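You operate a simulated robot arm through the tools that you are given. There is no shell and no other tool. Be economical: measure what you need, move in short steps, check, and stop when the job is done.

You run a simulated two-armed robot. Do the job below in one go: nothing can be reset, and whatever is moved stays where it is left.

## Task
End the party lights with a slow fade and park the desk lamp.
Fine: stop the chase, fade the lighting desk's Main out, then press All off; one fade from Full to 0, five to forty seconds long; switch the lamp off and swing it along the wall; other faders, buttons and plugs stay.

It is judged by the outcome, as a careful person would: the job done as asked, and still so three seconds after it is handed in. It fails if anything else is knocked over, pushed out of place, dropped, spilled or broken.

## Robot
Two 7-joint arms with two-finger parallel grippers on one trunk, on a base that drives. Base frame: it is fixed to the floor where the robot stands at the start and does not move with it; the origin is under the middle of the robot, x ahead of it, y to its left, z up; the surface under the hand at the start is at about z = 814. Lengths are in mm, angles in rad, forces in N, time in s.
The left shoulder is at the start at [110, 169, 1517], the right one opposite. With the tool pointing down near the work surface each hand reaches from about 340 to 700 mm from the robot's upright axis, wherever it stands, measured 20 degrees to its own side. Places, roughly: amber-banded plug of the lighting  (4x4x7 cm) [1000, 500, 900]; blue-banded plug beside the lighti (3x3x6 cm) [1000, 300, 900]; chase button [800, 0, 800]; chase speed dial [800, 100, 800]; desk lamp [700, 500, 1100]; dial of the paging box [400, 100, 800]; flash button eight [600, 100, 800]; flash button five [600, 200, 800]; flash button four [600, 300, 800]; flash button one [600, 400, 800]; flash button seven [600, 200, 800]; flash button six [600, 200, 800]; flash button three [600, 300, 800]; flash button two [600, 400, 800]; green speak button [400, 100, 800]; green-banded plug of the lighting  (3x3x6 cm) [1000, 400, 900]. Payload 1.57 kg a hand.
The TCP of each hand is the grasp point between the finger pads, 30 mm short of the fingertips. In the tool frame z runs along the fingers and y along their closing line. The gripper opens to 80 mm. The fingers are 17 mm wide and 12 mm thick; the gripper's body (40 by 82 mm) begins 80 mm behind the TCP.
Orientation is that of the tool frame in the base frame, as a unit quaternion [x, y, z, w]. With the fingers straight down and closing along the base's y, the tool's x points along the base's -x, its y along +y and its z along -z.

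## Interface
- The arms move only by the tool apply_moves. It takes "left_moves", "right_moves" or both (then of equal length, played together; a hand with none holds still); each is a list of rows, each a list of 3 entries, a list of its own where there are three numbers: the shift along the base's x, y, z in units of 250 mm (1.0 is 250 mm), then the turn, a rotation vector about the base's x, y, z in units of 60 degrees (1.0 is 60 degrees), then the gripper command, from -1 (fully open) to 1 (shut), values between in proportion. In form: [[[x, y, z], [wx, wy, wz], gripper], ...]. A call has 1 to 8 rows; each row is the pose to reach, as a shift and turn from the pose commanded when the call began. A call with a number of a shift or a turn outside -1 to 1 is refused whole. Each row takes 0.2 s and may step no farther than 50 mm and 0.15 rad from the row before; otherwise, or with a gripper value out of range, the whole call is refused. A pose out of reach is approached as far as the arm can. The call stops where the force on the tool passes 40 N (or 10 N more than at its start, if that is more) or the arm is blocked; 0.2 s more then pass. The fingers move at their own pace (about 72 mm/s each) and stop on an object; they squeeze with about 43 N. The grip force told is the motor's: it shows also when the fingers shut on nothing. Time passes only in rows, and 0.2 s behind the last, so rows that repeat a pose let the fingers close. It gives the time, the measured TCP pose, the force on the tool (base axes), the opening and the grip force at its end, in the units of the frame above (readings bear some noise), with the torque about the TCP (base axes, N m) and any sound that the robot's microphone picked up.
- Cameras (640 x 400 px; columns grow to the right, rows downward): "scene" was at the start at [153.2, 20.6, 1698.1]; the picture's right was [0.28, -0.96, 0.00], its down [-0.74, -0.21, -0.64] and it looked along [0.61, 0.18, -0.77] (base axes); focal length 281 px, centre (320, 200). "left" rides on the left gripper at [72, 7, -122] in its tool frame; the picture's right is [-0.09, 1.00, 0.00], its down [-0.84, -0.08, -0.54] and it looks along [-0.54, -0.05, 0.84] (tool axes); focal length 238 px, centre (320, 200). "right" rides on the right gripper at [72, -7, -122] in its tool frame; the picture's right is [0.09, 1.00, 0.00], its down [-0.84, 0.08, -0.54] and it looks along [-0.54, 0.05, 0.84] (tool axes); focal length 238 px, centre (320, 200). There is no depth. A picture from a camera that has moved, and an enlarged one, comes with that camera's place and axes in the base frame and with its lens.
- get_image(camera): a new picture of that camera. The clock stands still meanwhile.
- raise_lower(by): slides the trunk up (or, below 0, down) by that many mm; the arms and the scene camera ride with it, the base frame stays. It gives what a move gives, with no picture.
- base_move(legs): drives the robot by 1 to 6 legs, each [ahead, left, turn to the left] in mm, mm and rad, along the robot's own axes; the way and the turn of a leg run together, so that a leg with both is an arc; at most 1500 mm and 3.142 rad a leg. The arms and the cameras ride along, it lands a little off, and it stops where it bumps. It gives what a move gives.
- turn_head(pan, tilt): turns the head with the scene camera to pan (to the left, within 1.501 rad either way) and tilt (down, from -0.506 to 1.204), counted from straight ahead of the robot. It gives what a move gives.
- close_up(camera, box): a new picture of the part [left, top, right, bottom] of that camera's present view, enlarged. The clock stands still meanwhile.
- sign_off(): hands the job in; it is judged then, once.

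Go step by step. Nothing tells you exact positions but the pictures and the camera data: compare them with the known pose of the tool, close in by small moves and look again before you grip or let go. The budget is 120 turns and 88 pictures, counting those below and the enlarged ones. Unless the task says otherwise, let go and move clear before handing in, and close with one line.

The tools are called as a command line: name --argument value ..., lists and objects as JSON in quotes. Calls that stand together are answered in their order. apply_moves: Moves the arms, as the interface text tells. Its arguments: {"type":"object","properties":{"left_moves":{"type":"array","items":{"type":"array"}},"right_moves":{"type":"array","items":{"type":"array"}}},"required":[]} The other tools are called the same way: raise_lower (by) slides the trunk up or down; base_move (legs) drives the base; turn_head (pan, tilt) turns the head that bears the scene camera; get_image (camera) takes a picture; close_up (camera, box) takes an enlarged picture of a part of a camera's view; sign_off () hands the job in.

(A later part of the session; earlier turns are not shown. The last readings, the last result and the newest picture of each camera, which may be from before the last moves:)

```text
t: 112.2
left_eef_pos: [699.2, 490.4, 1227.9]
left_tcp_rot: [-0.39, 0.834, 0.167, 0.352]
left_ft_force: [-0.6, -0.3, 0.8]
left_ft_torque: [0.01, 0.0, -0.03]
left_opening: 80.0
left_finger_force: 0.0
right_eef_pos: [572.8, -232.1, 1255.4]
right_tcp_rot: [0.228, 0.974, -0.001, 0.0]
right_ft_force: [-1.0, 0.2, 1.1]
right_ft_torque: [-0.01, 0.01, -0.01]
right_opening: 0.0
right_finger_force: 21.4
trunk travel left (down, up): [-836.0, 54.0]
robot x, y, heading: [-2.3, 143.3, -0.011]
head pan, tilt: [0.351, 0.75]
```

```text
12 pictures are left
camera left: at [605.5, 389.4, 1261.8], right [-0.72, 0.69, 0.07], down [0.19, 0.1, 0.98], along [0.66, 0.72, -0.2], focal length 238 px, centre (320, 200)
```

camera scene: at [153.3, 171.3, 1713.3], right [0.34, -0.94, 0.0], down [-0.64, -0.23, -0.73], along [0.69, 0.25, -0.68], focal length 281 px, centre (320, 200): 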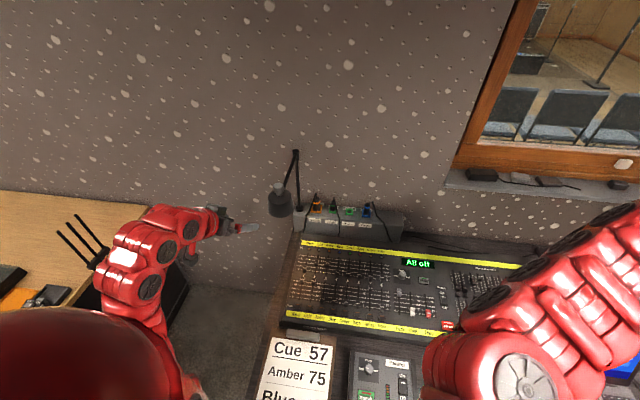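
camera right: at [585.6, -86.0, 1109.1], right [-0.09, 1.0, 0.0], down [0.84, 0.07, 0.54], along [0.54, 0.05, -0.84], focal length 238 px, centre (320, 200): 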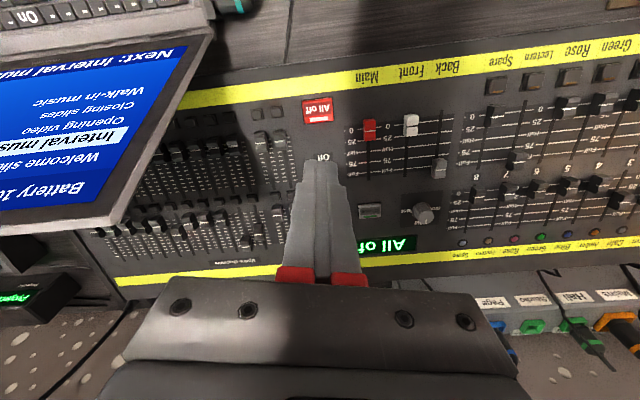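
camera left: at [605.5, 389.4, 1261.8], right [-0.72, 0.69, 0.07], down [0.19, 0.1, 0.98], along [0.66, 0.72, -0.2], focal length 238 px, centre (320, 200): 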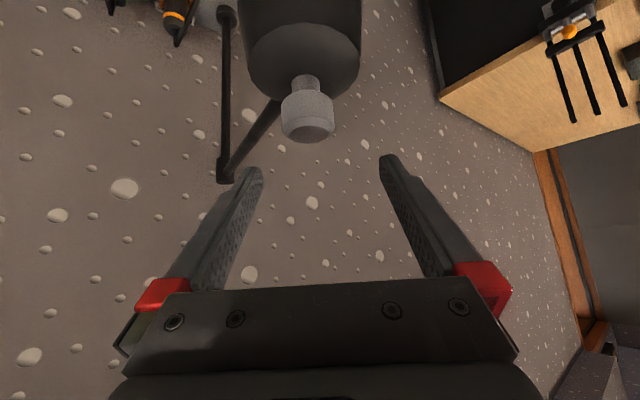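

apply_moves --left_moves '[[[-0.006, -0.012, -0.06], [0, 0, 0], -1], [[-0.012, -0.024, -0.12], [0, 0, 0], -1], [[-0.012, -0.024, -0.165], [0, 0, 0], -1], [[-0.012, -0.024, -0.165], [0, 0, 0], 0.5], [[-0.012, -0.024, -0.165], [0, 0, 0], 1], [[-0.012, -0.024, -0.165], [0, 0, 0], 1], [[-0.012, -0.024, -0.165], [0, 0, 0], 1]]'

apply_moves --left_moves '[[[0, 0, 0], [0, 0, -0.06], 1], [[0, 0, 0], [0, 0, -0.12], 1]]'

apply_moves --left_moves '[[[0, 0, 0], [0, 0, -0.12], 1], [[0, 0, 0], [0, 0, -0.24], 1], [[0, 0, 0], [0, 0, -0.36], 1], [[0, 0, 0], [0, 0, -0.48], 1], [[0, 0, 0], [0, 0, -0.6], 1], [[0, 0, 0], [0, 0, -0.72], 1]]'

apply_moves --left_moves '[[[0, 0, 0], [0, 0, -0.12], 1], [[0, 0, 0], [0, 0, -0.24], 1], [[0, 0, 0], [0, 0, -0.36], 1], [[0, 0, 0], [0, 0, -0.48], 1], [[0, 0, 0], [0, 0, -0.6], 1], [[0, 0, 0], [0, 0, -0.72], 1]]'

```text
t: 113.8
left_eef_pos: [698.5, 484.4, 1186.5]
left_tcp_rot: [-0.39, 0.834, 0.167, 0.352]
left_ft_force: [1.5, -0.3, 0.8]
left_ft_torque: [-0.05, -0.23, 0.15]
left_opening: 31.5
left_finger_force: 39.8
right_eef_pos: [574.5, -232.4, 1255.8]
right_tcp_rot: [0.228, 0.974, -0.001, 0.0]
right_ft_force: [0.0, 0.3, -0.6]
right_ft_torque: [-0.03, -0.03, -0.01]
right_opening: 0.0
right_finger_force: 21.5
trunk travel left (down, up): [-836.0, 54.0]
robot x, y, heading: [-5.4, 145.2, -0.005]
head pan, tilt: [0.351, 0.75]
```

```text
t: 114.4
left_eef_pos: [695.9, 483.4, 1186.1]
left_tcp_rot: [-0.336, 0.858, 0.145, 0.361]
left_ft_force: [-0.8, 3.5, 2.8]
left_ft_torque: [0.01, -0.83, 0.61]
left_opening: 31.6
left_finger_force: 40.1
right_eef_pos: [573.2, -232.3, 1256.4]
right_tcp_rot: [0.228, 0.974, -0.001, 0.0]
right_ft_force: [0.6, 0.1, 0.3]
right_ft_torque: [-0.01, -0.01, 0.02]
right_opening: 0.1
right_finger_force: 21.7
trunk travel left (down, up): [-836.0, 54.0]
robot x, y, heading: [-0.7, 144.2, -0.005]
head pan, tilt: [0.351, 0.75]
```

```text
t: 115.8
left_eef_pos: [694.3, 484.1, 1188.8]
left_tcp_rot: [0.005, 0.921, 0.0, 0.39]
left_ft_force: [-9.2, -0.1, 4.7]
left_ft_torque: [-0.53, 0.33, 0.23]
left_opening: 30.6
left_finger_force: 40.4
right_eef_pos: [570.9, -233.0, 1257.6]
right_tcp_rot: [0.229, 0.973, 0.0, 0.001]
right_ft_force: [0.7, -0.2, 0.0]
right_ft_torque: [-0.04, 0.0, -0.01]
right_opening: 0.1
right_finger_force: 21.1
trunk travel left (down, up): [-836.0, 54.0]
robot x, y, heading: [-3.9, 147.1, -0.009]
head pan, tilt: [0.351, 0.75]
```

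```text
t: 117.2
left_eef_pos: [696.4, 484.1, 1187.6]
left_tcp_rot: [0.342, 0.855, -0.142, 0.363]
left_ft_force: [3.9, 4.1, 7.2]
left_ft_torque: [-1.02, 0.42, 0.58]
left_opening: 31.4
left_finger_force: 40.7
right_eef_pos: [573.5, -233.0, 1255.9]
right_tcp_rot: [0.228, 0.974, 0.0, -0.001]
right_ft_force: [-0.3, -0.8, -0.4]
right_ft_torque: [0.01, 0.03, -0.01]
right_opening: 0.0
right_finger_force: 21.0
trunk travel left (down, up): [-836.0, 54.0]
robot x, y, heading: [-2.9, 148.3, -0.008]
head pan, tilt: [0.351, 0.75]
```

The torque rises at once again, so the knob is rigid both ways. I let go, rise, and take a sharp close look at the knob for any hint of how it works.

apply_moves --left_moves '[[[0, 0, 0], [0, 0, 0], -1], [[0, 0, 0], [0, 0, 0], -1], [[0, 0, 0.1], [0, 0, 0], -1], [[-0.02, 0.02, 0.2], [0, 0, 0], -1], [[-0.04, 0.04, 0.2], [0, 0, 0], -1]]'

close_up --camera "left" --box '[240, 0, 400, 200]'

```text
t: 118.4
left_eef_pos: [686.7, 494.9, 1236.8]
left_tcp_rot: [0.342, 0.856, -0.142, 0.362]
left_ft_force: [0.1, -0.4, 0.2]
left_ft_torque: [0.03, 0.0, -0.01]
left_opening: 79.9
left_finger_force: 0.0
right_eef_pos: [573.2, -232.1, 1255.8]
right_tcp_rot: [0.228, 0.974, -0.001, -0.001]
right_ft_force: [-0.1, 0.3, -0.1]
right_ft_torque: [0.02, 0.0, 0.02]
right_opening: 0.0
right_finger_force: 20.9
trunk travel left (down, up): [-836.0, 54.0]
robot x, y, heading: [-1.4, 145.8, -0.003]
head pan, tilt: [0.351, 0.75]
```

```text
2.00 times, centred on (320, 100) of left
camera zoom: at [589.3, 594.6, 1270.2], right [0.73, 0.68, 0.07], down [0.09, -0.19, 0.98], along [0.68, -0.71, -0.2], focal length 477 px, centre (320, 400)
```

zoom: 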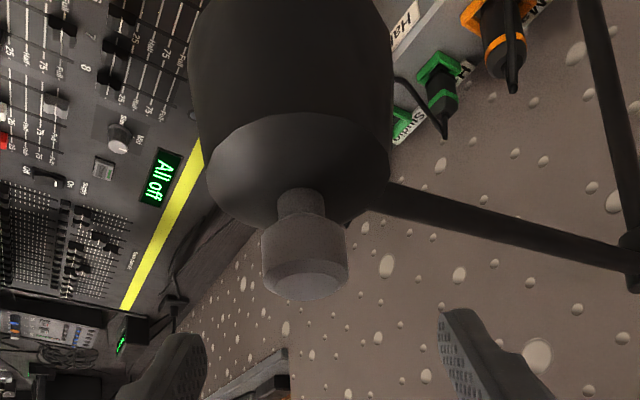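

Its sides are finely knurled, which means "turn me", perhaps against stiff friction and by more than 90°. I make a second full clockwise pass on top of the first.

apply_moves --left_moves '[[[0, 0, 0.04], [0, 0, 0.13], -1], [[0.01, -0.01, 0.04], [0, 0, 0.26], -1], [[0.02, -0.02, 0.04], [0, 0, 0.39], -1], [[0.03, -0.03, 0.04], [0, 0, 0.52], -1], [[0.036, -0.04, 0.04], [0, 0, 0.65], -1], [[0.036, -0.04, 0.04], [0, 0, 0.78], -1], [[0.036, -0.04, 0.04], [0, 0, 0.91], -1]]'

apply_moves --left_moves '[[[0, 0, 0], [0, 0, 0.13], -1], [[0, 0, 0], [0, 0, 0.26], -1], [[0, 0, 0], [0, 0, 0.39], -1], [[0, 0, 0], [0, 0, 0.52], -1], [[0, 0, 0], [0, 0, 0.62], -1]]'

apply_moves --left_moves '[[[0, 0, -0.1], [0, 0, 0], -1], [[0, 0, -0.18], [0, 0, 0], -1], [[0, 0, -0.24], [0, 0, 0], -1], [[0, 0, -0.24], [0, 0, 0], 0.5], [[0, 0, -0.24], [0, 0, 0], 1], [[0, 0, -0.24], [0, 0, 0], 1], [[0, 0, -0.24], [0, 0, 0], 1]]'

```text
t: 120.0
left_eef_pos: [694.0, 483.1, 1247.1]
left_tcp_rot: [-0.09, 0.917, 0.041, 0.386]
left_ft_force: [0.8, 0.0, -0.2]
left_ft_torque: [0.03, 0.04, 0.01]
left_opening: 80.0
left_finger_force: 0.2
right_eef_pos: [574.3, -233.8, 1255.2]
right_tcp_rot: [0.228, 0.974, 0.001, 0.0]
right_ft_force: [0.6, 0.5, 0.2]
right_ft_torque: [0.05, -0.02, -0.01]
right_opening: 0.2
right_finger_force: 21.6
trunk travel left (down, up): [-836.0, 54.0]
robot x, y, heading: [-4.0, 150.1, -0.008]
head pan, tilt: [0.351, 0.75]
```

```text
t: 121.2
left_eef_pos: [695.3, 482.7, 1247.2]
left_tcp_rot: [-0.378, 0.841, 0.162, 0.353]
left_ft_force: [-0.6, -0.1, 0.0]
left_ft_torque: [0.01, 0.0, 0.0]
left_opening: 79.9
left_finger_force: 0.1
right_eef_pos: [574.3, -233.6, 1255.7]
right_tcp_rot: [0.23, 0.973, -0.001, 0.0]
right_ft_force: [-0.5, 0.0, -0.1]
right_ft_torque: [0.01, -0.04, 0.0]
right_opening: 0.1
right_finger_force: 21.5
trunk travel left (down, up): [-836.0, 54.0]
robot x, y, heading: [-5.8, 148.2, -0.013]
head pan, tilt: [0.351, 0.75]
```

```text
t: 122.8
left_eef_pos: [692.2, 482.8, 1186.5]
left_tcp_rot: [-0.377, 0.84, 0.161, 0.355]
left_ft_force: [1.1, 0.1, 10.8]
left_ft_torque: [-0.45, -0.7, 0.07]
left_opening: 31.0
left_finger_force: 39.8
right_eef_pos: [571.8, -234.3, 1256.4]
right_tcp_rot: [0.228, 0.974, 0.0, 0.001]
right_ft_force: [-0.5, -0.5, -0.9]
right_ft_torque: [-0.02, -0.01, 0.0]
right_opening: 0.0
right_finger_force: 21.7
trunk travel left (down, up): [-836.0, 54.0]
robot x, y, heading: [-2.5, 144.1, -0.012]
head pan, tilt: [0.351, 0.75]
```

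The fingertips touch the shade's top (11 N), which may have been spoiling the turn. I reopen, rise 7 mm, regrip clear of the shade, and then turn clockwise.

apply_moves --left_moves '[[[0, 0, 0], [0, 0, 0], 0.0], [[0, 0, 0], [0, 0, 0], 0.0], [[0, 0, 0.034], [0, 0, 0], 0.0], [[0, 0, 0.034], [0, 0, 0], 1], [[0, 0, 0.034], [0, 0, 0], 1], [[0, 0, 0.034], [0, 0, 0], 1]]'

apply_moves --left_moves '[[[0, 0, 0], [0, 0, -0.06], 1], [[0, 0, 0], [0, 0, -0.12], 1], [[0, 0, 0], [0, 0, -0.2], 1]]'

```text
t: 124.2
left_eef_pos: [694.2, 484.2, 1192.9]
left_tcp_rot: [-0.377, 0.842, 0.161, 0.351]
left_ft_force: [1.0, -0.9, -10.1]
left_ft_torque: [-0.42, -0.33, 0.0]
left_opening: 31.2
left_finger_force: 40.4
right_eef_pos: [573.9, -232.9, 1255.8]
right_tcp_rot: [0.229, 0.973, -0.001, -0.001]
right_ft_force: [-0.6, 0.2, -0.7]
right_ft_torque: [0.01, 0.01, 0.02]
right_opening: 0.1
right_finger_force: 21.2
trunk travel left (down, up): [-836.0, 54.0]
robot x, y, heading: [-2.7, 146.4, -0.001]
head pan, tilt: [0.351, 0.75]
```

```text
t: 125.0
left_eef_pos: [692.8, 484.0, 1192.5]
left_tcp_rot: [-0.287, 0.876, 0.124, 0.367]
left_ft_force: [-5.8, 0.6, -15.3]
left_ft_torque: [-0.13, -0.42, 0.43]
left_opening: 31.3
left_finger_force: 40.3
right_eef_pos: [573.0, -232.2, 1255.3]
right_tcp_rot: [0.229, 0.973, -0.001, 0.0]
right_ft_force: [0.0, -0.2, 0.7]
right_ft_torque: [-0.03, 0.01, 0.01]
right_opening: 0.0
right_finger_force: 21.2
trunk travel left (down, up): [-836.0, 54.0]
robot x, y, heading: [-6.4, 141.9, -0.003]
head pan, tilt: [0.351, 0.75]
```

apply_moves --left_moves '[[[0, 0, 0], [0, 0, -0.13], 1], [[0, 0, 0], [0, 0, -0.26], 1], [[0, 0, 0], [0, 0, -0.39], 1], [[0, 0, 0], [0, 0, -0.52], 1], [[0, 0, 0], [0, 0, -0.65], 1], [[0, 0, 0], [0, 0, -0.78], 1], [[0, 0, 0], [0, 0, -0.91], 1]]'

apply_moves --left_moves '[[[0, 0, 0], [0, 0, -0.13], 1], [[0, 0, 0], [0, 0, -0.26], 1], [[0, 0, 0], [0, 0, -0.39], 1], [[0, 0, 0], [0, 0, -0.45], 1]]'

apply_moves --left_moves '[[[0, 0, 0], [0, 0, 0], -1], [[0, 0, 0], [0, 0, 0], -1], [[0, 0, 0.1], [0, 0, 0], -1], [[0, 0, 0.22], [0, 0, 0.14], -1], [[0, 0, 0.22], [0, 0, 0.28], -1], [[-0.08, 0, 0.22], [0, 0, 0.42], -1], [[-0.2, 0, 0.22], [0, 0, 0.56], -1], [[-0.33, 0, 0.22], [0, 0, 0.68], -1]]'

close_up --camera "scene" --box '[240, 140, 340, 310]'

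```text
t: 126.6
left_eef_pos: [696.1, 483.5, 1195.2]
left_tcp_rot: [0.149, 0.909, -0.06, 0.385]
left_ft_force: [1.4, 2.5, 2.8]
left_ft_torque: [-0.29, 0.4, 0.44]
left_opening: 31.6
left_finger_force: 40.9
right_eef_pos: [573.2, -232.8, 1255.3]
right_tcp_rot: [0.228, 0.974, 0.0, -0.001]
right_ft_force: [1.1, -0.3, 0.3]
right_ft_torque: [0.02, 0.01, 0.0]
right_opening: 0.3
right_finger_force: 21.4
trunk travel left (down, up): [-836.0, 54.0]
robot x, y, heading: [-3.0, 143.9, -0.009]
head pan, tilt: [0.351, 0.75]
```

```text
t: 127.6
left_eef_pos: [696.4, 483.6, 1194.7]
left_tcp_rot: [0.355, 0.849, -0.147, 0.361]
left_ft_force: [7.6, 4.8, 10.3]
left_ft_torque: [-0.42, 0.08, 0.51]
left_opening: 31.7
left_finger_force: 40.5
right_eef_pos: [575.0, -233.3, 1255.6]
right_tcp_rot: [0.229, 0.974, 0.0, -0.001]
right_ft_force: [-0.4, 0.2, 0.5]
right_ft_torque: [0.02, -0.02, -0.02]
right_opening: 0.0
right_finger_force: 21.7
trunk travel left (down, up): [-836.0, 54.0]
robot x, y, heading: [-2.0, 142.8, -0.012]
head pan, tilt: [0.351, 0.75]
```

```text
t: 129.4
left_eef_pos: [612.4, 485.4, 1251.2]
left_tcp_rot: [0.036, 0.921, -0.012, 0.388]
left_ft_force: [-0.2, 0.5, -0.5]
left_ft_torque: [0.02, 0.01, -0.02]
left_opening: 80.2
left_finger_force: 0.1
right_eef_pos: [572.0, -232.3, 1255.6]
right_tcp_rot: [0.228, 0.974, 0.0, 0.0]
right_ft_force: [-0.1, 0.6, -0.5]
right_ft_torque: [-0.01, 0.01, 0.02]
right_opening: 0.0
right_finger_force: 21.5
trunk travel left (down, up): [-836.0, 54.0]
robot x, y, heading: [-6.2, 144.0, -0.003]
head pan, tilt: [0.351, 0.75]
```

```text
2.35 times, centred on (290, 225) of scene
camera zoom: at [152.7, 171.3, 1713.4], right [0.34, -0.94, 0.0], down [-0.64, -0.23, -0.73], along [0.69, 0.25, -0.68], focal length 662 px, centre (391, 141)
```

zoom: 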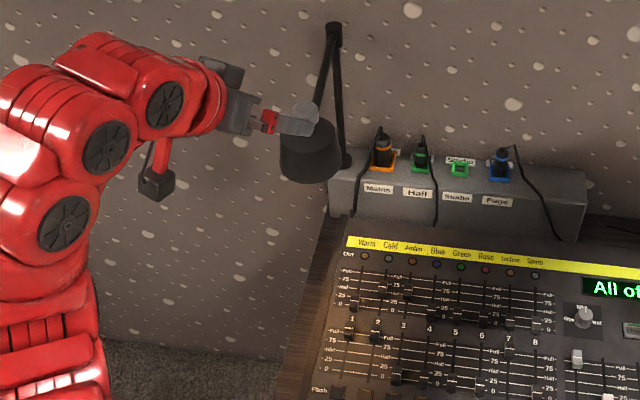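

I can't tell from the wood tone alone; I check from below once more.

apply_moves --left_moves '[[[-0.15, 0, -0.05], [0, -0.08, 0], -1], [[-0.3, 0.02, -0.15], [0, -0.18, 0], -1], [[-0.4, 0.04, -0.3], [0, -0.3, 0], -1], [[-0.42, 0.04, -0.46], [0, -0.42, 0], -1], [[-0.42, 0.04, -0.62], [0, -0.53, 0], -1], [[-0.4, 0.04, -0.78], [0, -0.64, 0], -1], [[-0.36, 0.04, -0.86], [0, -0.74, 0], -1]]'

get_image --camera "left"

```text
t: 131.0
left_eef_pos: [523.1, 494.9, 1034.8]
left_tcp_rot: [0.038, 0.705, 0.002, 0.708]
left_ft_force: [-0.5, -0.6, -0.3]
left_ft_torque: [0.04, -0.01, 0.03]
left_opening: 79.8
left_finger_force: 0.0
left hand out of reach, approached as far as the arm can: row 2, 3
right_eef_pos: [574.6, -234.4, 1255.1]
right_tcp_rot: [0.228, 0.974, -0.001, -0.001]
right_ft_force: [-0.2, -0.8, -1.0]
right_ft_torque: [0.0, 0.02, 0.01]
right_opening: 0.0
right_finger_force: 21.2
trunk travel left (down, up): [-836.0, 54.0]
robot x, y, heading: [-2.0, 143.2, -0.002]
head pan, tilt: [0.351, 0.75]
```

```text
9 pictures are left
camera left: at [400.8, 512.1, 963.1], right [0.05, 0.99, 0.15], down [-0.55, -0.1, 0.83], along [0.83, -0.12, 0.54], focal length 238 px, centre (320, 200)
```

left: 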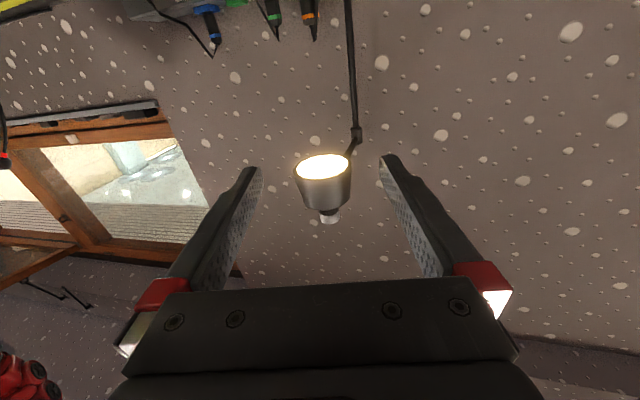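

close_up --camera "left" --box '[240, 80, 420, 240]'

```text
2.50 times, centred on (330, 160) of left
camera zoom: at [400.8, 512.1, 963.1], right [0.05, 0.99, 0.15], down [-0.55, -0.1, 0.83], along [0.83, -0.12, 0.54], focal length 596 px, centre (295, 300)
```

zoom: 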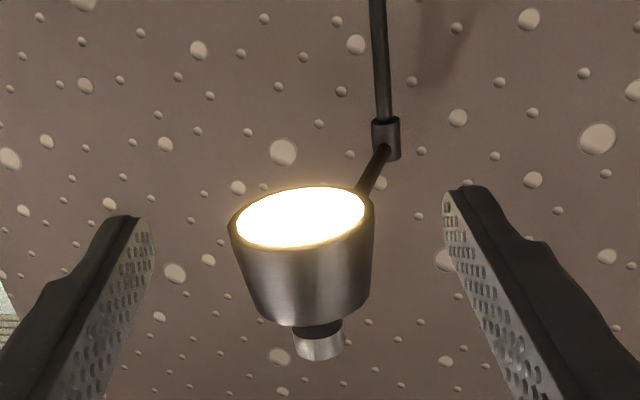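

Same brightness. But in the last, cleaner grip the torque was lower and steady (0.44 throughout), so the knob may really be turning with friction and simply have a long range. Like a dimmer it would go off at the far anticlockwise end, so I set up for several clean anticlockwise passes.

apply_moves --left_moves '[[[-0.04, 0, 0.08], [0, 0.1, 0], -1], [[-0.06, 0, 0.24], [0, 0.21, 0], -1], [[-0.06, 0, 0.4], [0, 0.32, 0], -1], [[-0.06, 0, 0.56], [0, 0.44, 0], -1], [[-0.04, 0, 0.71], [0, 0.56, 0], -1], [[0.06, -0.02, 0.81], [0, 0.66, 0], -1], [[0.21, -0.04, 0.86], [0, 0.74, 0], -1], [[0.36, -0.04, 0.9], [0, 0.74, 0], -1]]'

apply_moves --left_moves '[[[0.15, 0, 0.0], [0, 0, -0.12], -1], [[0.27, 0, 0.0], [0, 0, -0.24], -1], [[0.32, 0, 0], [0, 0, -0.36], -1], [[0.335, 0.0, 0.0], [0, 0, -0.48], -1], [[0.335, 0.0, 0.0], [0, 0, -0.6], -1]]'

get_image --camera "left"

```text
t: 132.8
left_eef_pos: [615.6, 480.5, 1259.9]
left_tcp_rot: [0.036, 0.921, -0.012, 0.387]
left_ft_force: [0.2, 0.6, 0.5]
left_ft_torque: [-0.01, 0.0, 0.0]
left_opening: 80.1
left_finger_force: 0.1
left hand out of reach, approached as far as the arm can: row 4, 5
right_eef_pos: [575.6, -233.4, 1254.5]
right_tcp_rot: [0.228, 0.974, -0.002, -0.001]
right_ft_force: [0.5, -0.4, 0.2]
right_ft_torque: [-0.02, 0.04, -0.02]
right_opening: 0.0
right_finger_force: 21.0
trunk travel left (down, up): [-836.0, 54.0]
robot x, y, heading: [-3.9, 147.8, -0.001]
head pan, tilt: [0.351, 0.75]
```

```text
t: 134.0
left_eef_pos: [698.1, 482.8, 1259.2]
left_tcp_rot: [0.32, 0.863, -0.132, 0.366]
left_ft_force: [0.0, -1.2, -0.2]
left_ft_torque: [0.01, -0.02, 0.01]
left_opening: 80.1
left_finger_force: 0.1
right_eef_pos: [573.9, -232.9, 1256.1]
right_tcp_rot: [0.228, 0.974, -0.001, 0.001]
right_ft_force: [-0.1, 0.1, 0.2]
right_ft_torque: [0.01, -0.04, 0.02]
right_opening: 0.2
right_finger_force: 21.6
trunk travel left (down, up): [-836.0, 54.0]
robot x, y, heading: [-3.8, 148.6, -0.007]
head pan, tilt: [0.351, 0.75]
```

```text
7 pictures are left
camera left: at [597.3, 576.9, 1294.1], right [0.7, 0.71, 0.07], down [0.1, -0.19, 0.98], along [0.71, -0.67, -0.2], focal length 238 px, centre (320, 200)
```

left: 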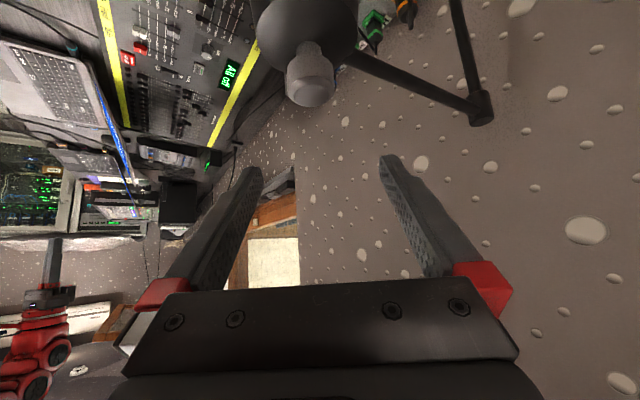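

apply_moves --left_moves '[[[0, -0.006, -0.1], [0, 0, 0], -1], [[0, -0.006, -0.19], [0, 0, 0], -1], [[0, -0.006, -0.255], [0, 0, 0], -1], [[0, -0.006, -0.255], [0, 0, 0], 0.5], [[0, -0.006, -0.255], [0, 0, 0], 1], [[0, -0.006, -0.255], [0, 0, 0], 1], [[0, -0.006, -0.255], [0, 0, 0], 1]]'

apply_moves --left_moves '[[[0, 0, 0], [0, 0, 0.13], 1], [[0, 0, 0], [0, 0, 0.26], 1], [[0, 0, 0], [0, 0, 0.39], 1], [[0, 0, 0], [0, 0, 0.52], 1], [[0, 0, 0], [0, 0, 0.65], 1], [[0, 0, 0], [0, 0, 0.78], 1], [[0, 0, 0], [0, 0, 0.91], 1]]'

apply_moves --left_moves '[[[0, 0, 0], [0, 0, 0.13], 1], [[0, 0, 0], [0, 0, 0.26], 1], [[0, 0, 0], [0, 0, 0.39], 1], [[0, 0, 0], [0, 0, 0.52], 1], [[0, 0, 0], [0, 0, 0.65], 1]]'

```text
t: 135.6
left_eef_pos: [698.5, 481.7, 1197.3]
left_tcp_rot: [0.319, 0.865, -0.132, 0.364]
left_ft_force: [-3.6, 0.1, -1.7]
left_ft_torque: [-0.09, 0.24, 0.05]
left_opening: 31.4
left_finger_force: 39.9
right_eef_pos: [572.2, -231.7, 1256.1]
right_tcp_rot: [0.228, 0.974, -0.001, 0.001]
right_ft_force: [0.1, 0.3, 0.6]
right_ft_torque: [0.01, 0.02, 0.01]
right_opening: 0.0
right_finger_force: 21.4
trunk travel left (down, up): [-836.0, 54.0]
robot x, y, heading: [-2.3, 144.6, -0.009]
head pan, tilt: [0.351, 0.75]
```

```text
t: 137.2
left_eef_pos: [697.2, 482.2, 1197.9]
left_tcp_rot: [-0.114, 0.914, 0.052, 0.385]
left_ft_force: [-1.3, -2.5, 2.8]
left_ft_torque: [-0.28, 0.22, -0.6]
left_opening: 31.9
left_finger_force: 40.3
right_eef_pos: [572.9, -233.9, 1255.7]
right_tcp_rot: [0.229, 0.973, 0.0, 0.0]
right_ft_force: [0.1, 1.1, -0.5]
right_ft_torque: [-0.05, -0.01, 0.02]
right_opening: 0.0
right_finger_force: 21.0
trunk travel left (down, up): [-836.0, 54.0]
robot x, y, heading: [-7.8, 145.9, -0.006]
head pan, tilt: [0.351, 0.75]
```

```text
t: 138.4
left_eef_pos: [697.7, 480.4, 1197.5]
left_tcp_rot: [-0.412, 0.823, 0.178, 0.347]
left_ft_force: [6.6, -0.4, 7.9]
left_ft_torque: [-0.22, 0.08, -0.18]
left_opening: 31.0
left_finger_force: 40.0
right_eef_pos: [574.5, -233.7, 1254.3]
right_tcp_rot: [0.228, 0.974, 0.0, -0.001]
right_ft_force: [0.0, -0.7, 0.4]
right_ft_torque: [0.0, 0.01, -0.04]
right_opening: 0.2
right_finger_force: 20.9
trunk travel left (down, up): [-836.0, 54.0]
robot x, y, heading: [-3.2, 147.6, -0.005]
head pan, tilt: [0.351, 0.75]
```

I ratchet: open in place, swing back, close, and turn anticlockwise again.

apply_moves --left_moves '[[[0, 0, 0], [0, 0, 0], -1], [[0, 0, 0], [0, 0, 0], -1], [[0, 0, 0], [0, 0, -0.13], -1], [[0, 0, 0], [0, 0, -0.26], -1], [[0, 0, 0], [0, 0, -0.39], -1], [[0, 0, 0], [0, 0, -0.52], -1], [[0, 0, 0], [0, 0, -0.65], -1], [[0, 0, 0], [0, 0, -0.78], -1]]'

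apply_moves --left_moves '[[[0, 0, 0], [0, 0, -0.13], -1], [[0, 0, 0], [0, 0, -0.26], -1], [[0, 0, 0], [0, 0, -0.39], -1], [[0, 0, 0], [0, 0, -0.52], -1], [[0, 0, 0], [0, 0, -0.65], -1], [[0, 0, 0], [0, 0, -0.78], 0.5], [[0, 0, 0], [0, 0, -0.78], 1], [[0, 0, 0], [0, 0, -0.78], 1]]'

apply_moves --left_moves '[[[0, 0, 0], [0, 0, 0], 1], [[0, 0, 0], [0, 0, 0.13], 1], [[0, 0, 0], [0, 0, 0.26], 1], [[0, 0, 0], [0, 0, 0.39], 1], [[0, 0, 0], [0, 0, 0.52], 1], [[0, 0, 0], [0, 0, 0.65], 1], [[0, 0, 0], [0, 0, 0.78], 1]]'

apply_moves --left_moves '[[[0, 0, 0], [0, 0, 0.13], 1], [[0, 0, 0], [0, 0, 0.26], 1], [[0, 0, 0], [0, 0, 0.39], 1], [[0, 0, 0], [0, 0, 0.52], 1], [[0, 0, 0], [0, 0, 0.65], 1], [[0, 0, 0], [0, 0, 0.78], 1]]'

```text
t: 140.2
left_eef_pos: [697.7, 483.5, 1197.0]
left_tcp_rot: [-0.049, 0.92, 0.023, 0.388]
left_ft_force: [0.4, -0.5, 0.3]
left_ft_torque: [0.01, -0.01, 0.03]
left_opening: 79.9
left_finger_force: 0.1
right_eef_pos: [574.7, -232.9, 1255.7]
right_tcp_rot: [0.228, 0.974, -0.002, -0.001]
right_ft_force: [-0.2, -0.3, -0.2]
right_ft_torque: [-0.01, 0.0, -0.01]
right_opening: 0.0
right_finger_force: 21.7
trunk travel left (down, up): [-836.0, 54.0]
robot x, y, heading: [-2.8, 145.8, -0.009]
head pan, tilt: [0.351, 0.75]
```

```text
t: 142.0
left_eef_pos: [698.3, 484.4, 1196.8]
left_tcp_rot: [0.32, 0.864, -0.132, 0.367]
left_ft_force: [7.7, 1.3, 2.4]
left_ft_torque: [-0.04, -0.05, -0.07]
left_opening: 31.3
left_finger_force: 36.2
right_eef_pos: [574.0, -233.3, 1255.1]
right_tcp_rot: [0.228, 0.974, -0.002, -0.001]
right_ft_force: [-0.2, 0.1, 1.5]
right_ft_torque: [0.0, -0.03, -0.02]
right_opening: 0.0
right_finger_force: 21.5
trunk travel left (down, up): [-836.0, 54.0]
robot x, y, heading: [-0.7, 145.0, -0.005]
head pan, tilt: [0.351, 0.75]
```

```text
t: 143.6
left_eef_pos: [696.2, 480.5, 1196.3]
left_tcp_rot: [-0.051, 0.92, 0.024, 0.388]
left_ft_force: [-5.9, -5.1, -0.3]
left_ft_torque: [-0.53, 0.19, -0.75]
left_opening: 31.1
left_finger_force: 40.4
right_eef_pos: [573.4, -234.5, 1255.6]
right_tcp_rot: [0.229, 0.973, 0.0, 0.0]
right_ft_force: [0.7, 0.8, -0.4]
right_ft_torque: [0.0, 0.02, -0.03]
right_opening: 0.0
right_finger_force: 21.3
trunk travel left (down, up): [-836.0, 54.0]
robot x, y, heading: [-2.1, 148.0, -0.008]
head pan, tilt: [0.351, 0.75]
```

```text
t: 145.0
left_eef_pos: [697.7, 481.2, 1197.3]
left_tcp_rot: [-0.413, 0.823, 0.178, 0.346]
left_ft_force: [5.6, -0.1, 1.3]
left_ft_torque: [-0.64, 0.28, -0.17]
left_opening: 31.2
left_finger_force: 39.7
right_eef_pos: [574.8, -233.1, 1256.1]
right_tcp_rot: [0.229, 0.973, -0.001, -0.001]
right_ft_force: [-0.5, -0.6, -1.0]
right_ft_torque: [-0.02, 0.0, -0.01]
right_opening: 0.1
right_finger_force: 21.5
trunk travel left (down, up): [-836.0, 54.0]
robot x, y, heading: [-2.8, 142.4, -0.008]
head pan, tilt: [0.351, 0.75]
```

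The torque pattern repeats by pose, so this is just slipping: the knob is fixed. It must be a plain handle and the switch lies elsewhere, so I release, back away to the left, and look over the lamp's post, hub and foot at high zoom.

apply_moves --left_moves '[[[0, 0, 0], [0, 0, 0], -1], [[0, 0, 0], [0, 0, 0], -1], [[0, 0, 0.1], [0, 0, 0], -1], [[0, 0, 0.2], [0, 0, -0.14], -1], [[0, 0, 0.22], [0, 0, -0.28], -1], [[-0.1, 0, 0.22], [0, 0, -0.42], -1], [[-0.22, 0, 0.22], [0, 0, -0.56], -1], [[-0.36, 0, 0.2], [0, 0, -0.7], -1]]'

apply_moves --left_moves '[[[-0.1, 0.1, 0.0], [0, 0, -0.1], -1], [[-0.18, 0.22, 0], [0, 0, -0.1], -1], [[-0.22, 0.36, 0], [0, 0, -0.1], -1], [[-0.22, 0.5, 0], [0, 0, -0.1], -1]]'

close_up --camera "scene" --box '[262, 140, 330, 225]'

```text
t: 146.8
left_eef_pos: [604.3, 482.0, 1248.6]
left_tcp_rot: [-0.09, 0.917, 0.039, 0.387]
left_ft_force: [-0.4, -0.4, 1.2]
left_ft_torque: [0.01, -0.02, -0.03]
left_opening: 80.1
left_finger_force: 0.0
right_eef_pos: [572.4, -233.4, 1256.8]
right_tcp_rot: [0.228, 0.974, 0.0, -0.001]
right_ft_force: [-0.1, -0.4, -0.8]
right_ft_torque: [0.01, 0.0, 0.03]
right_opening: 0.0
right_finger_force: 21.1
trunk travel left (down, up): [-836.0, 54.0]
robot x, y, heading: [-3.1, 144.6, -0.007]
head pan, tilt: [0.351, 0.75]
```

```text
t: 147.8
left_eef_pos: [568.4, 584.5, 1207.3]
left_tcp_rot: [-0.043, 0.92, 0.025, 0.389]
left_ft_force: [0.3, 0.2, 0.2]
left_ft_torque: [-0.03, -0.05, -0.03]
left_opening: 79.8
left_finger_force: 0.0
left hand out of reach, approached as far as the arm can: row 2, 3, 4
right_eef_pos: [571.9, -230.8, 1256.8]
right_tcp_rot: [0.229, 0.973, -0.002, 0.0]
right_ft_force: [0.5, 0.0, -0.3]
right_ft_torque: [-0.06, 0.04, 0.02]
right_opening: 0.0
right_finger_force: 21.0
trunk travel left (down, up): [-836.0, 54.0]
robot x, y, heading: [-1.8, 143.4, -0.006]
head pan, tilt: [0.351, 0.75]
```

```text
4.71 times, centred on (296, 182) of scene
camera zoom: at [153.2, 176.1, 1713.1], right [0.34, -0.94, 0.0], down [-0.64, -0.23, -0.73], along [0.69, 0.24, -0.68], focal length 1324 px, centre (433, 282)
```

zoom: 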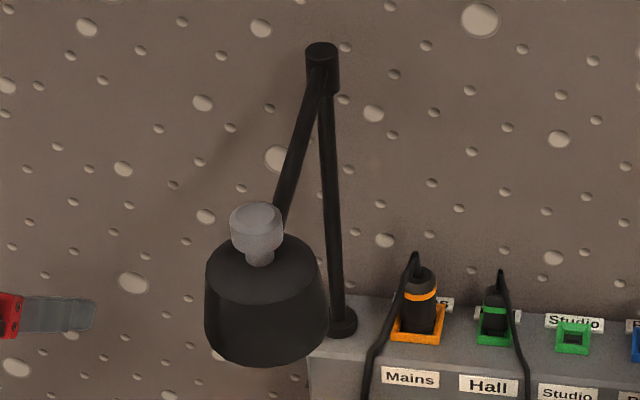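

Nothing else shows from this side. I bring the left camera round to the left end of the power strip to inspect the lamp's foot, post and the strip's end.

apply_moves --left_moves '[[[0, 0.04, -0.1], [0, -0.04, -0.08], 1], [[0.04, 0.1, -0.2], [0, -0.08, -0.16], 1], [[0.08, 0.16, -0.32], [0, -0.12, -0.24], 1], [[0.12, 0.22, -0.44], [0, -0.16, -0.32], 1], [[0.16, 0.28, -0.56], [0, -0.2, -0.4], 1], [[0.2, 0.3, -0.68], [0, -0.24, -0.48], 1], [[0.24, 0.3, -0.78], [0, -0.26, -0.54], 1]]'

get_image --camera "left"

```text
t: 149.4
left_eef_pos: [629.1, 661.8, 1017.5]
left_tcp_rot: [0.212, 0.836, -0.094, 0.498]
left_ft_force: [0.2, 0.7, -0.6]
left_ft_torque: [0.0, 0.01, 0.0]
left_opening: 0.0
left_finger_force: 21.4
right_eef_pos: [575.1, -231.4, 1254.9]
right_tcp_rot: [0.227, 0.974, -0.001, 0.0]
right_ft_force: [-0.5, 0.1, 0.1]
right_ft_torque: [-0.04, 0.0, 0.0]
right_opening: 0.1
right_finger_force: 21.1
trunk travel left (down, up): [-836.0, 54.0]
robot x, y, heading: [-3.3, 144.6, -0.009]
head pan, tilt: [0.351, 0.75]
```

```text
5 pictures are left
camera left: at [505.1, 731.7, 1014.4], right [0.48, 0.86, 0.14], down [-0.12, -0.09, 0.99], along [0.87, -0.5, 0.06], focal length 238 px, centre (320, 200)
```

left: 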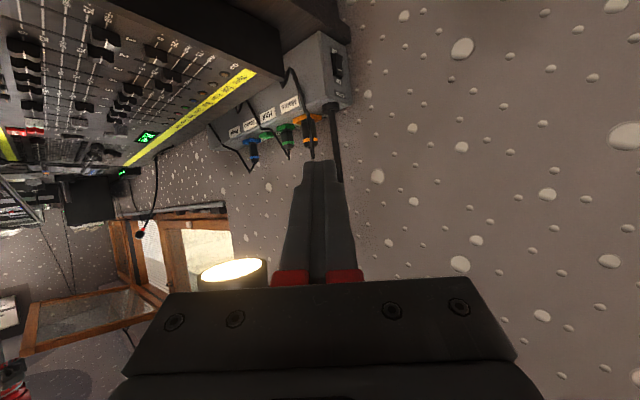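

Found it: a rocker switch on the left end face of the power strip, roughly at (919, 567, 814). A close-up to see its state.

close_up --camera "left" --box '[280, 20, 380, 130]'

```text
3.64 times, centred on (330, 75) of left
camera zoom: at [505.1, 731.7, 1014.4], right [0.48, 0.86, 0.14], down [-0.12, -0.09, 0.99], along [0.87, -0.5, 0.06], focal length 867 px, centre (284, 654)
```

zoom: 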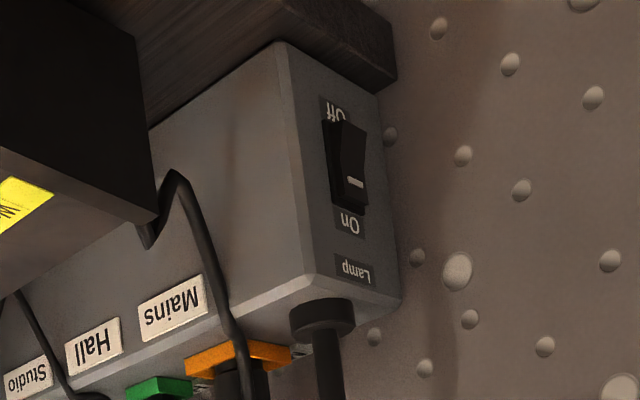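

The rocker is labelled "Lamp", with On at the top and Off at the bottom; it sits on the strip's left end face at about (943, 558), Off end at z≈777. That is too far to reach from here, so I'll try backing up and going around into the gap left of the table; first, how far back can I go?

base_move --legs '[[-120, 0, 0]]'

```text
t: 150.7
left_eef_pos: [512.3, 658.5, 1017.5]
left_tcp_rot: [0.215, 0.835, -0.095, 0.497]
left_ft_force: [-0.7, -0.7, -0.7]
left_ft_torque: [0.0, -0.02, 0.01]
left_opening: 0.0
left_finger_force: 21.2
right_eef_pos: [456.5, -231.8, 1256.2]
right_tcp_rot: [0.229, 0.973, -0.002, -0.001]
right_ft_force: [0.2, -0.5, -0.1]
right_ft_torque: [-0.01, -0.03, 0.03]
right_opening: 0.2
right_finger_force: 21.3
trunk travel left (down, up): [-836.0, 54.0]
robot x, y, heading: [-120.1, 146.6, -0.005]
head pan, tilt: [0.351, 0.75]
```

Backing up is free, so I can go round. First I raise the left hand and draw it inward so neither arm sweeps the lamp or the left desk, and raise the trunk fully.

apply_moves --left_moves '[[[-0.03, -0.06, 0.12], [0, 0.02, 0.06], 1], [[-0.07, -0.15, 0.24], [0, 0.04, 0.12], 1], [[-0.11, -0.24, 0.36], [0, 0.08, 0.18], 1], [[-0.15, -0.34, 0.48], [0, 0.12, 0.24], 1], [[-0.19, -0.44, 0.6], [0, 0.16, 0.3], 1], [[-0.23, -0.54, 0.72], [0, 0.2, 0.36], 1], [[-0.26, -0.62, 0.84], [0, 0.22, 0.42], 1], [[-0.28, -0.7, 0.94], [0, 0.24, 0.48], 1]]'

raise_lower --by 54

base_move --legs '[[-30, 0, 0], [0, 350, 0]]'

```text
t: 152.5
left_eef_pos: [439.9, 483.5, 1252.4]
left_tcp_rot: [-0.012, 0.918, 0.006, 0.397]
left_ft_force: [-1.4, 0.4, -0.2]
left_ft_torque: [0.0, 0.01, 0.0]
left_opening: 0.0
left_finger_force: 20.8
right_eef_pos: [453.8, -233.2, 1255.2]
right_tcp_rot: [0.229, 0.973, 0.0, 0.001]
right_ft_force: [0.5, -1.7, 0.1]
right_ft_torque: [0.04, -0.01, 0.0]
right_opening: 0.2
right_finger_force: 21.4
trunk travel left (down, up): [-836.0, 54.0]
robot x, y, heading: [-123.5, 146.3, -0.003]
head pan, tilt: [0.351, 0.75]
```

```text
t: 153.4
left_eef_pos: [440.7, 482.7, 1305.8]
left_tcp_rot: [-0.013, 0.917, 0.006, 0.398]
left_ft_force: [-0.6, -0.2, -0.8]
left_ft_torque: [-0.03, 0.0, 0.0]
left_opening: 0.0
left_finger_force: 21.1
right_eef_pos: [454.5, -233.2, 1310.3]
right_tcp_rot: [0.229, 0.974, -0.001, 0.0]
right_ft_force: [0.1, 0.0, -0.5]
right_ft_torque: [0.0, -0.02, -0.01]
right_opening: 0.2
right_finger_force: 21.8
trunk travel left (down, up): [-890.0, 0.0]
robot x, y, heading: [-122.1, 146.1, -0.008]
head pan, tilt: [0.351, 0.75]
```

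```text
t: 156.1
left_eef_pos: [418.4, 831.7, 1306.0]
left_tcp_rot: [-0.008, 0.918, 0.005, 0.398]
left_ft_force: [-0.1, 0.5, -0.5]
left_ft_torque: [0.01, 0.02, -0.02]
left_opening: 0.1
left_finger_force: 21.2
right_eef_pos: [426.4, 115.5, 1309.5]
right_tcp_rot: [0.233, 0.972, 0.0, 0.0]
right_ft_force: [0.7, 0.4, 0.8]
right_ft_torque: [-0.02, 0.03, 0.03]
right_opening: 0.0
right_finger_force: 21.4
trunk travel left (down, up): [-890.0, 0.0]
robot x, y, heading: [-144.5, 501.9, -0.019]
head pan, tilt: [0.351, 0.75]
```

Free so far. I continue left, then look down into the gap.

base_move --legs '[[0, 330, 0]]'

turn_head --pan -0.1 --tilt 0.95

get_image --camera "scene"

```text
t: 158.3
left_eef_pos: [425.2, 1162.3, 1306.7]
left_tcp_rot: [-0.007, 0.918, 0.005, 0.397]
left_ft_force: [0.5, 0.3, -0.3]
left_ft_torque: [-0.03, 0.02, 0.03]
left_opening: 0.0
left_finger_force: 21.8
right_eef_pos: [429.7, 444.0, 1308.6]
right_tcp_rot: [0.235, 0.972, 0.0, -0.001]
right_ft_force: [0.5, -0.3, 0.0]
right_ft_torque: [0.02, 0.0, -0.02]
right_opening: 0.0
right_finger_force: 21.4
trunk travel left (down, up): [-890.0, 0.0]
robot x, y, heading: [-142.0, 831.0, -0.019]
head pan, tilt: [0.351, 0.75]
```

```text
t: 159.2
left_eef_pos: [425.2, 1162.7, 1305.8]
left_tcp_rot: [-0.007, 0.917, 0.003, 0.398]
left_ft_force: [0.5, 0.5, -0.4]
left_ft_torque: [0.0, 0.01, 0.01]
left_opening: 0.1
left_finger_force: 21.3
right_eef_pos: [431.4, 446.0, 1310.0]
right_tcp_rot: [0.235, 0.972, -0.001, -0.001]
right_ft_force: [-0.1, 0.3, 0.0]
right_ft_torque: [-0.01, -0.02, 0.01]
right_opening: 0.0
right_finger_force: 20.9
trunk travel left (down, up): [-890.0, 0.0]
robot x, y, heading: [-146.2, 832.6, -0.016]
head pan, tilt: [-0.099, 0.949]
```

```text
3 pictures are left
camera scene: at [10.2, 820.8, 1751.7], right [-0.12, -0.99, 0.0], down [-0.81, 0.1, -0.58], along [0.58, -0.07, -0.81], focal length 281 px, centre (320, 200)
```

scene: 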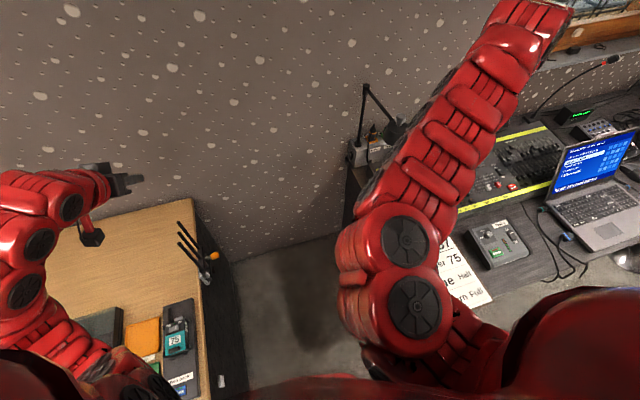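

The way into the gap is clear, with the left desk's edge and table edge about 650 mm apart, running at about 0.17 rad. I turn to match and drive in.

base_move --legs '[[0, 0, 0.18], [310, -20, 0]]'

```text
t: 162.0
left_eef_pos: [669.9, 1284.3, 1307.5]
left_tcp_rot: [-0.087, 0.913, 0.038, 0.397]
left_ft_force: [0.6, -0.2, -0.4]
left_ft_torque: [-0.01, 0.01, 0.0]
left_opening: 0.0
left_finger_force: 21.7
right_eef_pos: [799.9, 581.5, 1309.8]
right_tcp_rot: [0.149, 0.989, 0.0, -0.001]
right_ft_force: [-0.5, -0.3, 0.5]
right_ft_torque: [0.0, -0.02, -0.03]
right_opening: 0.0
right_finger_force: 21.3
trunk travel left (down, up): [-890.0, 0.0]
robot x, y, heading: [168.5, 861.8, 0.155]
head pan, tilt: [-0.099, 0.949]
```

I'm in the gap at (167, 862). Now I lift the left hand away from the left desk and shift the right hand clear of the lamp arm before lowering the trunk.

apply_moves --left_moves '[[[0, 0, 0.12], [0, 0, 0], 1], [[0, 0, 0.24], [0, 0, 0], 1], [[0, 0, 0.36], [0, 0, 0], 1], [[0, 0, 0.48], [0, 0, 0], 1], [[0, 0, 0.6], [0, 0, 0], 1]]' --right_moves '[[[-0.02, 0.09, 0], [0, 0, 0], 1], [[-0.04, 0.18, 0], [0, 0, 0], 1], [[-0.06, 0.27, 0], [0, 0, 0], 1], [[-0.08, 0.36, 0], [0, 0, 0], 1], [[-0.1, 0.44, 0], [0, 0, 0], 1]]'

```text
t: 163.2
left_eef_pos: [667.9, 1285.3, 1454.6]
left_tcp_rot: [-0.087, 0.913, 0.038, 0.396]
left_ft_force: [0.1, 0.9, 0.0]
left_ft_torque: [0.0, 0.0, 0.03]
left_opening: 0.0
left_finger_force: 21.3
right_eef_pos: [815.3, 670.7, 1308.2]
right_tcp_rot: [0.149, 0.989, -0.001, -0.002]
right_ft_force: [0.3, 1.1, 0.0]
right_ft_torque: [-0.01, -0.02, 0.01]
right_opening: 0.0
right_finger_force: 21.4
right hand out of reach, approached as far as the arm can: row 1, 2, 3, 4, 5
trunk travel left (down, up): [-890.0, 0.0]
robot x, y, heading: [169.8, 859.8, 0.155]
head pan, tilt: [-0.099, 0.949]
```

raise_lower --by -330

apply_moves --right_moves '[[[0, -0.02, -0.08], [0, -0.1, 0.06], 1], [[0, -0.04, -0.16], [0, -0.2, 0.12], 1], [[0, -0.06, -0.24], [0, -0.3, 0.18], 1], [[0.02, -0.08, -0.32], [0, -0.4, 0.24], 1]]'

```text
t: 166.5
left_eef_pos: [669.1, 1283.7, 1124.2]
left_tcp_rot: [-0.087, 0.913, 0.038, 0.396]
left_ft_force: [0.4, -0.6, -0.4]
left_ft_torque: [-0.01, 0.01, -0.02]
left_opening: 0.1
left_finger_force: 21.4
right_eef_pos: [813.8, 671.1, 978.9]
right_tcp_rot: [0.149, 0.989, -0.001, -0.002]
right_ft_force: [0.7, 0.2, -0.3]
right_ft_torque: [-0.01, 0.01, 0.0]
right_opening: 0.0
right_finger_force: 21.4
trunk travel left (down, up): [-560.0, 330.0]
robot x, y, heading: [169.3, 858.9, 0.156]
head pan, tilt: [-0.099, 0.949]
```

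```text
t: 167.5
left_eef_pos: [668.8, 1282.6, 1125.0]
left_tcp_rot: [-0.085, 0.913, 0.039, 0.396]
left_ft_force: [0.6, -0.2, 0.5]
left_ft_torque: [0.05, -0.01, 0.0]
left_opening: 0.0
left_finger_force: 21.0
right_eef_pos: [854.5, 622.4, 995.3]
right_tcp_rot: [0.211, 0.973, 0.008, 0.096]
right_ft_force: [0.8, 0.3, 1.0]
right_ft_torque: [-0.01, 0.05, 0.05]
right_opening: 0.0
right_finger_force: 21.2
right hand out of reach, approached as far as the arm can: row 1, 2, 3, 4
trunk travel left (down, up): [-560.0, 330.0]
robot x, y, heading: [169.7, 860.9, 0.157]
head pan, tilt: [-0.099, 0.949]
```

The arm has a minimum reach too, but the target itself falls in range at this trunk height. I move outward and down in one sweep to a hover point left of the rocker, then look.

apply_moves --right_moves '[[[0.05, 0.0, -0.1], [-0.02, -0.05, 0.03], 1], [[0.1, 0.0, -0.22], [-0.05, -0.11, 0.06], 1], [[0.15, 0.0, -0.35], [-0.08, -0.17, 0.1], 1], [[0.2, 0.0, -0.48], [-0.11, -0.23, 0.14], 1], [[0.24, 0.0, -0.58], [-0.13, -0.29, 0.19], 1], [[0.24, 0.0, -0.58], [-0.13, -0.29, 0.19], 1]]'

```text
t: 168.9
left_eef_pos: [668.2, 1285.1, 1123.9]
left_tcp_rot: [-0.087, 0.913, 0.038, 0.397]
left_ft_force: [0.1, 0.3, 0.0]
left_ft_torque: [0.01, -0.04, 0.03]
left_opening: 0.2
left_finger_force: 20.9
right_eef_pos: [915.0, 628.3, 853.3]
right_tcp_rot: [0.104, 0.961, -0.017, 0.255]
right_ft_force: [-0.4, 0.6, 0.0]
right_ft_torque: [-0.02, 0.01, -0.01]
right_opening: 0.1
right_finger_force: 20.9
right hand out of reach, approached as far as the arm can: row 1, 2
trunk travel left (down, up): [-560.0, 330.0]
robot x, y, heading: [167.8, 860.9, 0.15]
head pan, tilt: [-0.099, 0.949]
```

Good: tip is now left of the strip's end. I take a picture with the right camera to locate the rocker relative to the tip.

get_image --camera "right"

```text
2 pictures are left
camera right: at [792.6, 646.7, 924.3], right [0.13, 0.99, -0.03], down [0.46, -0.04, 0.89], along [0.88, -0.13, -0.46], focal length 238 px, centre (320, 200)
```

right: 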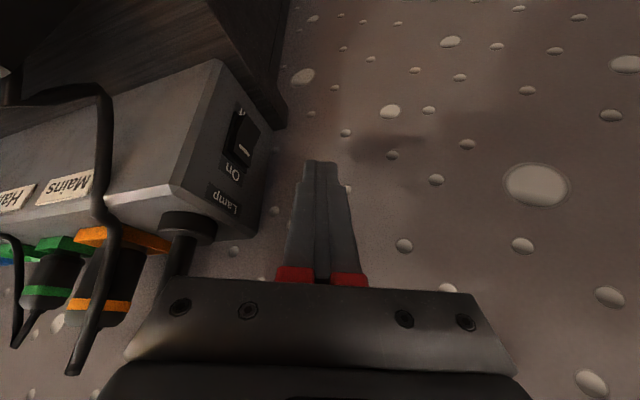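

Now well located: the rocker's Off end is at about (930, 568, 782), and the tip is at (930, 625, 827). I lower the tip to about z 779, then approach sideways toward the rocker.

apply_moves --right_moves '[[[0, 0, -0.08], [0, 0, 0], 1], [[0, 0, -0.16], [0, 0, 0], 1], [[0, 0, -0.19], [0, 0, 0], 1], [[0, -0.05, -0.19], [0, 0, 0], 1], [[0, -0.1, -0.19], [0, 0, 0], 1], [[0, -0.1, -0.19], [0, 0, 0], 1]]'

apply_moves --right_moves '[[[0, -0.012, 0], [0, 0, 0], 1], [[0, -0.024, 0], [0, 0, 0], 1], [[0, -0.036, 0], [0, 0, 0], 1]]'

```text
t: 170.3
left_eef_pos: [667.5, 1284.6, 1123.5]
left_tcp_rot: [-0.086, 0.913, 0.038, 0.396]
left_ft_force: [0.3, -0.4, -0.1]
left_ft_torque: [0.01, 0.0, -0.01]
left_opening: 0.0
left_finger_force: 21.1
right_eef_pos: [915.2, 604.9, 804.8]
right_tcp_rot: [0.103, 0.961, -0.017, 0.255]
right_ft_force: [-0.7, -0.6, -0.3]
right_ft_torque: [-0.01, -0.01, 0.03]
right_opening: 0.1
right_finger_force: 21.2
trunk travel left (down, up): [-560.0, 330.0]
robot x, y, heading: [167.7, 863.1, 0.156]
head pan, tilt: [-0.099, 0.949]
```

```text
t: 171.1
left_eef_pos: [669.5, 1285.4, 1124.1]
left_tcp_rot: [-0.087, 0.913, 0.038, 0.396]
left_ft_force: [-0.6, 0.2, 0.0]
left_ft_torque: [-0.01, -0.01, -0.01]
left_opening: 0.1
left_finger_force: 21.7
right_eef_pos: [916.8, 595.7, 806.0]
right_tcp_rot: [0.104, 0.961, -0.017, 0.255]
right_ft_force: [-0.5, -0.2, 0.4]
right_ft_torque: [0.01, 0.03, -0.01]
right_opening: 0.0
right_finger_force: 20.9
trunk travel left (down, up): [-560.0, 330.0]
robot x, y, heading: [170.4, 862.4, 0.156]
head pan, tilt: [-0.099, 0.949]
```

apply_moves --right_moves '[[[0, -0.008, 0], [0, 0, 0], 1], [[0, -0.016, 0], [0, 0, 0], 1], [[0, -0.024, 0], [0, 0, 0], 1]]'

apply_moves --right_moves '[[[0, -0.008, 0], [0, 0, 0], 1], [[0, -0.016, 0], [0, 0, 0], 1]]'

```text
t: 171.9
left_eef_pos: [668.3, 1284.7, 1122.6]
left_tcp_rot: [-0.087, 0.913, 0.038, 0.397]
left_ft_force: [-0.4, -0.3, 0.2]
left_ft_torque: [0.01, -0.01, -0.01]
left_opening: 0.2
left_finger_force: 20.7
right_eef_pos: [916.2, 587.8, 805.1]
right_tcp_rot: [0.103, 0.961, -0.016, 0.254]
right_ft_force: [-1.2, 1.8, 0.8]
right_ft_torque: [0.02, 0.0, 0.04]
right_opening: 0.0
right_finger_force: 21.2
trunk travel left (down, up): [-560.0, 330.0]
robot x, y, heading: [170.4, 861.3, 0.154]
head pan, tilt: [-0.099, 0.949]
```

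```text
t: 172.5
left_eef_pos: [668.8, 1285.2, 1122.9]
left_tcp_rot: [-0.087, 0.913, 0.038, 0.396]
left_ft_force: [0.3, 0.3, -0.7]
left_ft_torque: [-0.03, 0.02, -0.02]
left_opening: 0.0
left_finger_force: 21.4
right_eef_pos: [917.0, 587.9, 805.8]
right_tcp_rot: [0.103, 0.962, -0.017, 0.253]
right_ft_force: [1.4, 5.4, -2.7]
right_ft_torque: [0.08, -0.01, 0.07]
right_opening: 0.0
right_finger_force: 21.5
trunk travel left (down, up): [-560.0, 330.0]
robot x, y, heading: [167.8, 861.7, 0.157]
head pan, tilt: [-0.099, 0.949]
heard: click
```

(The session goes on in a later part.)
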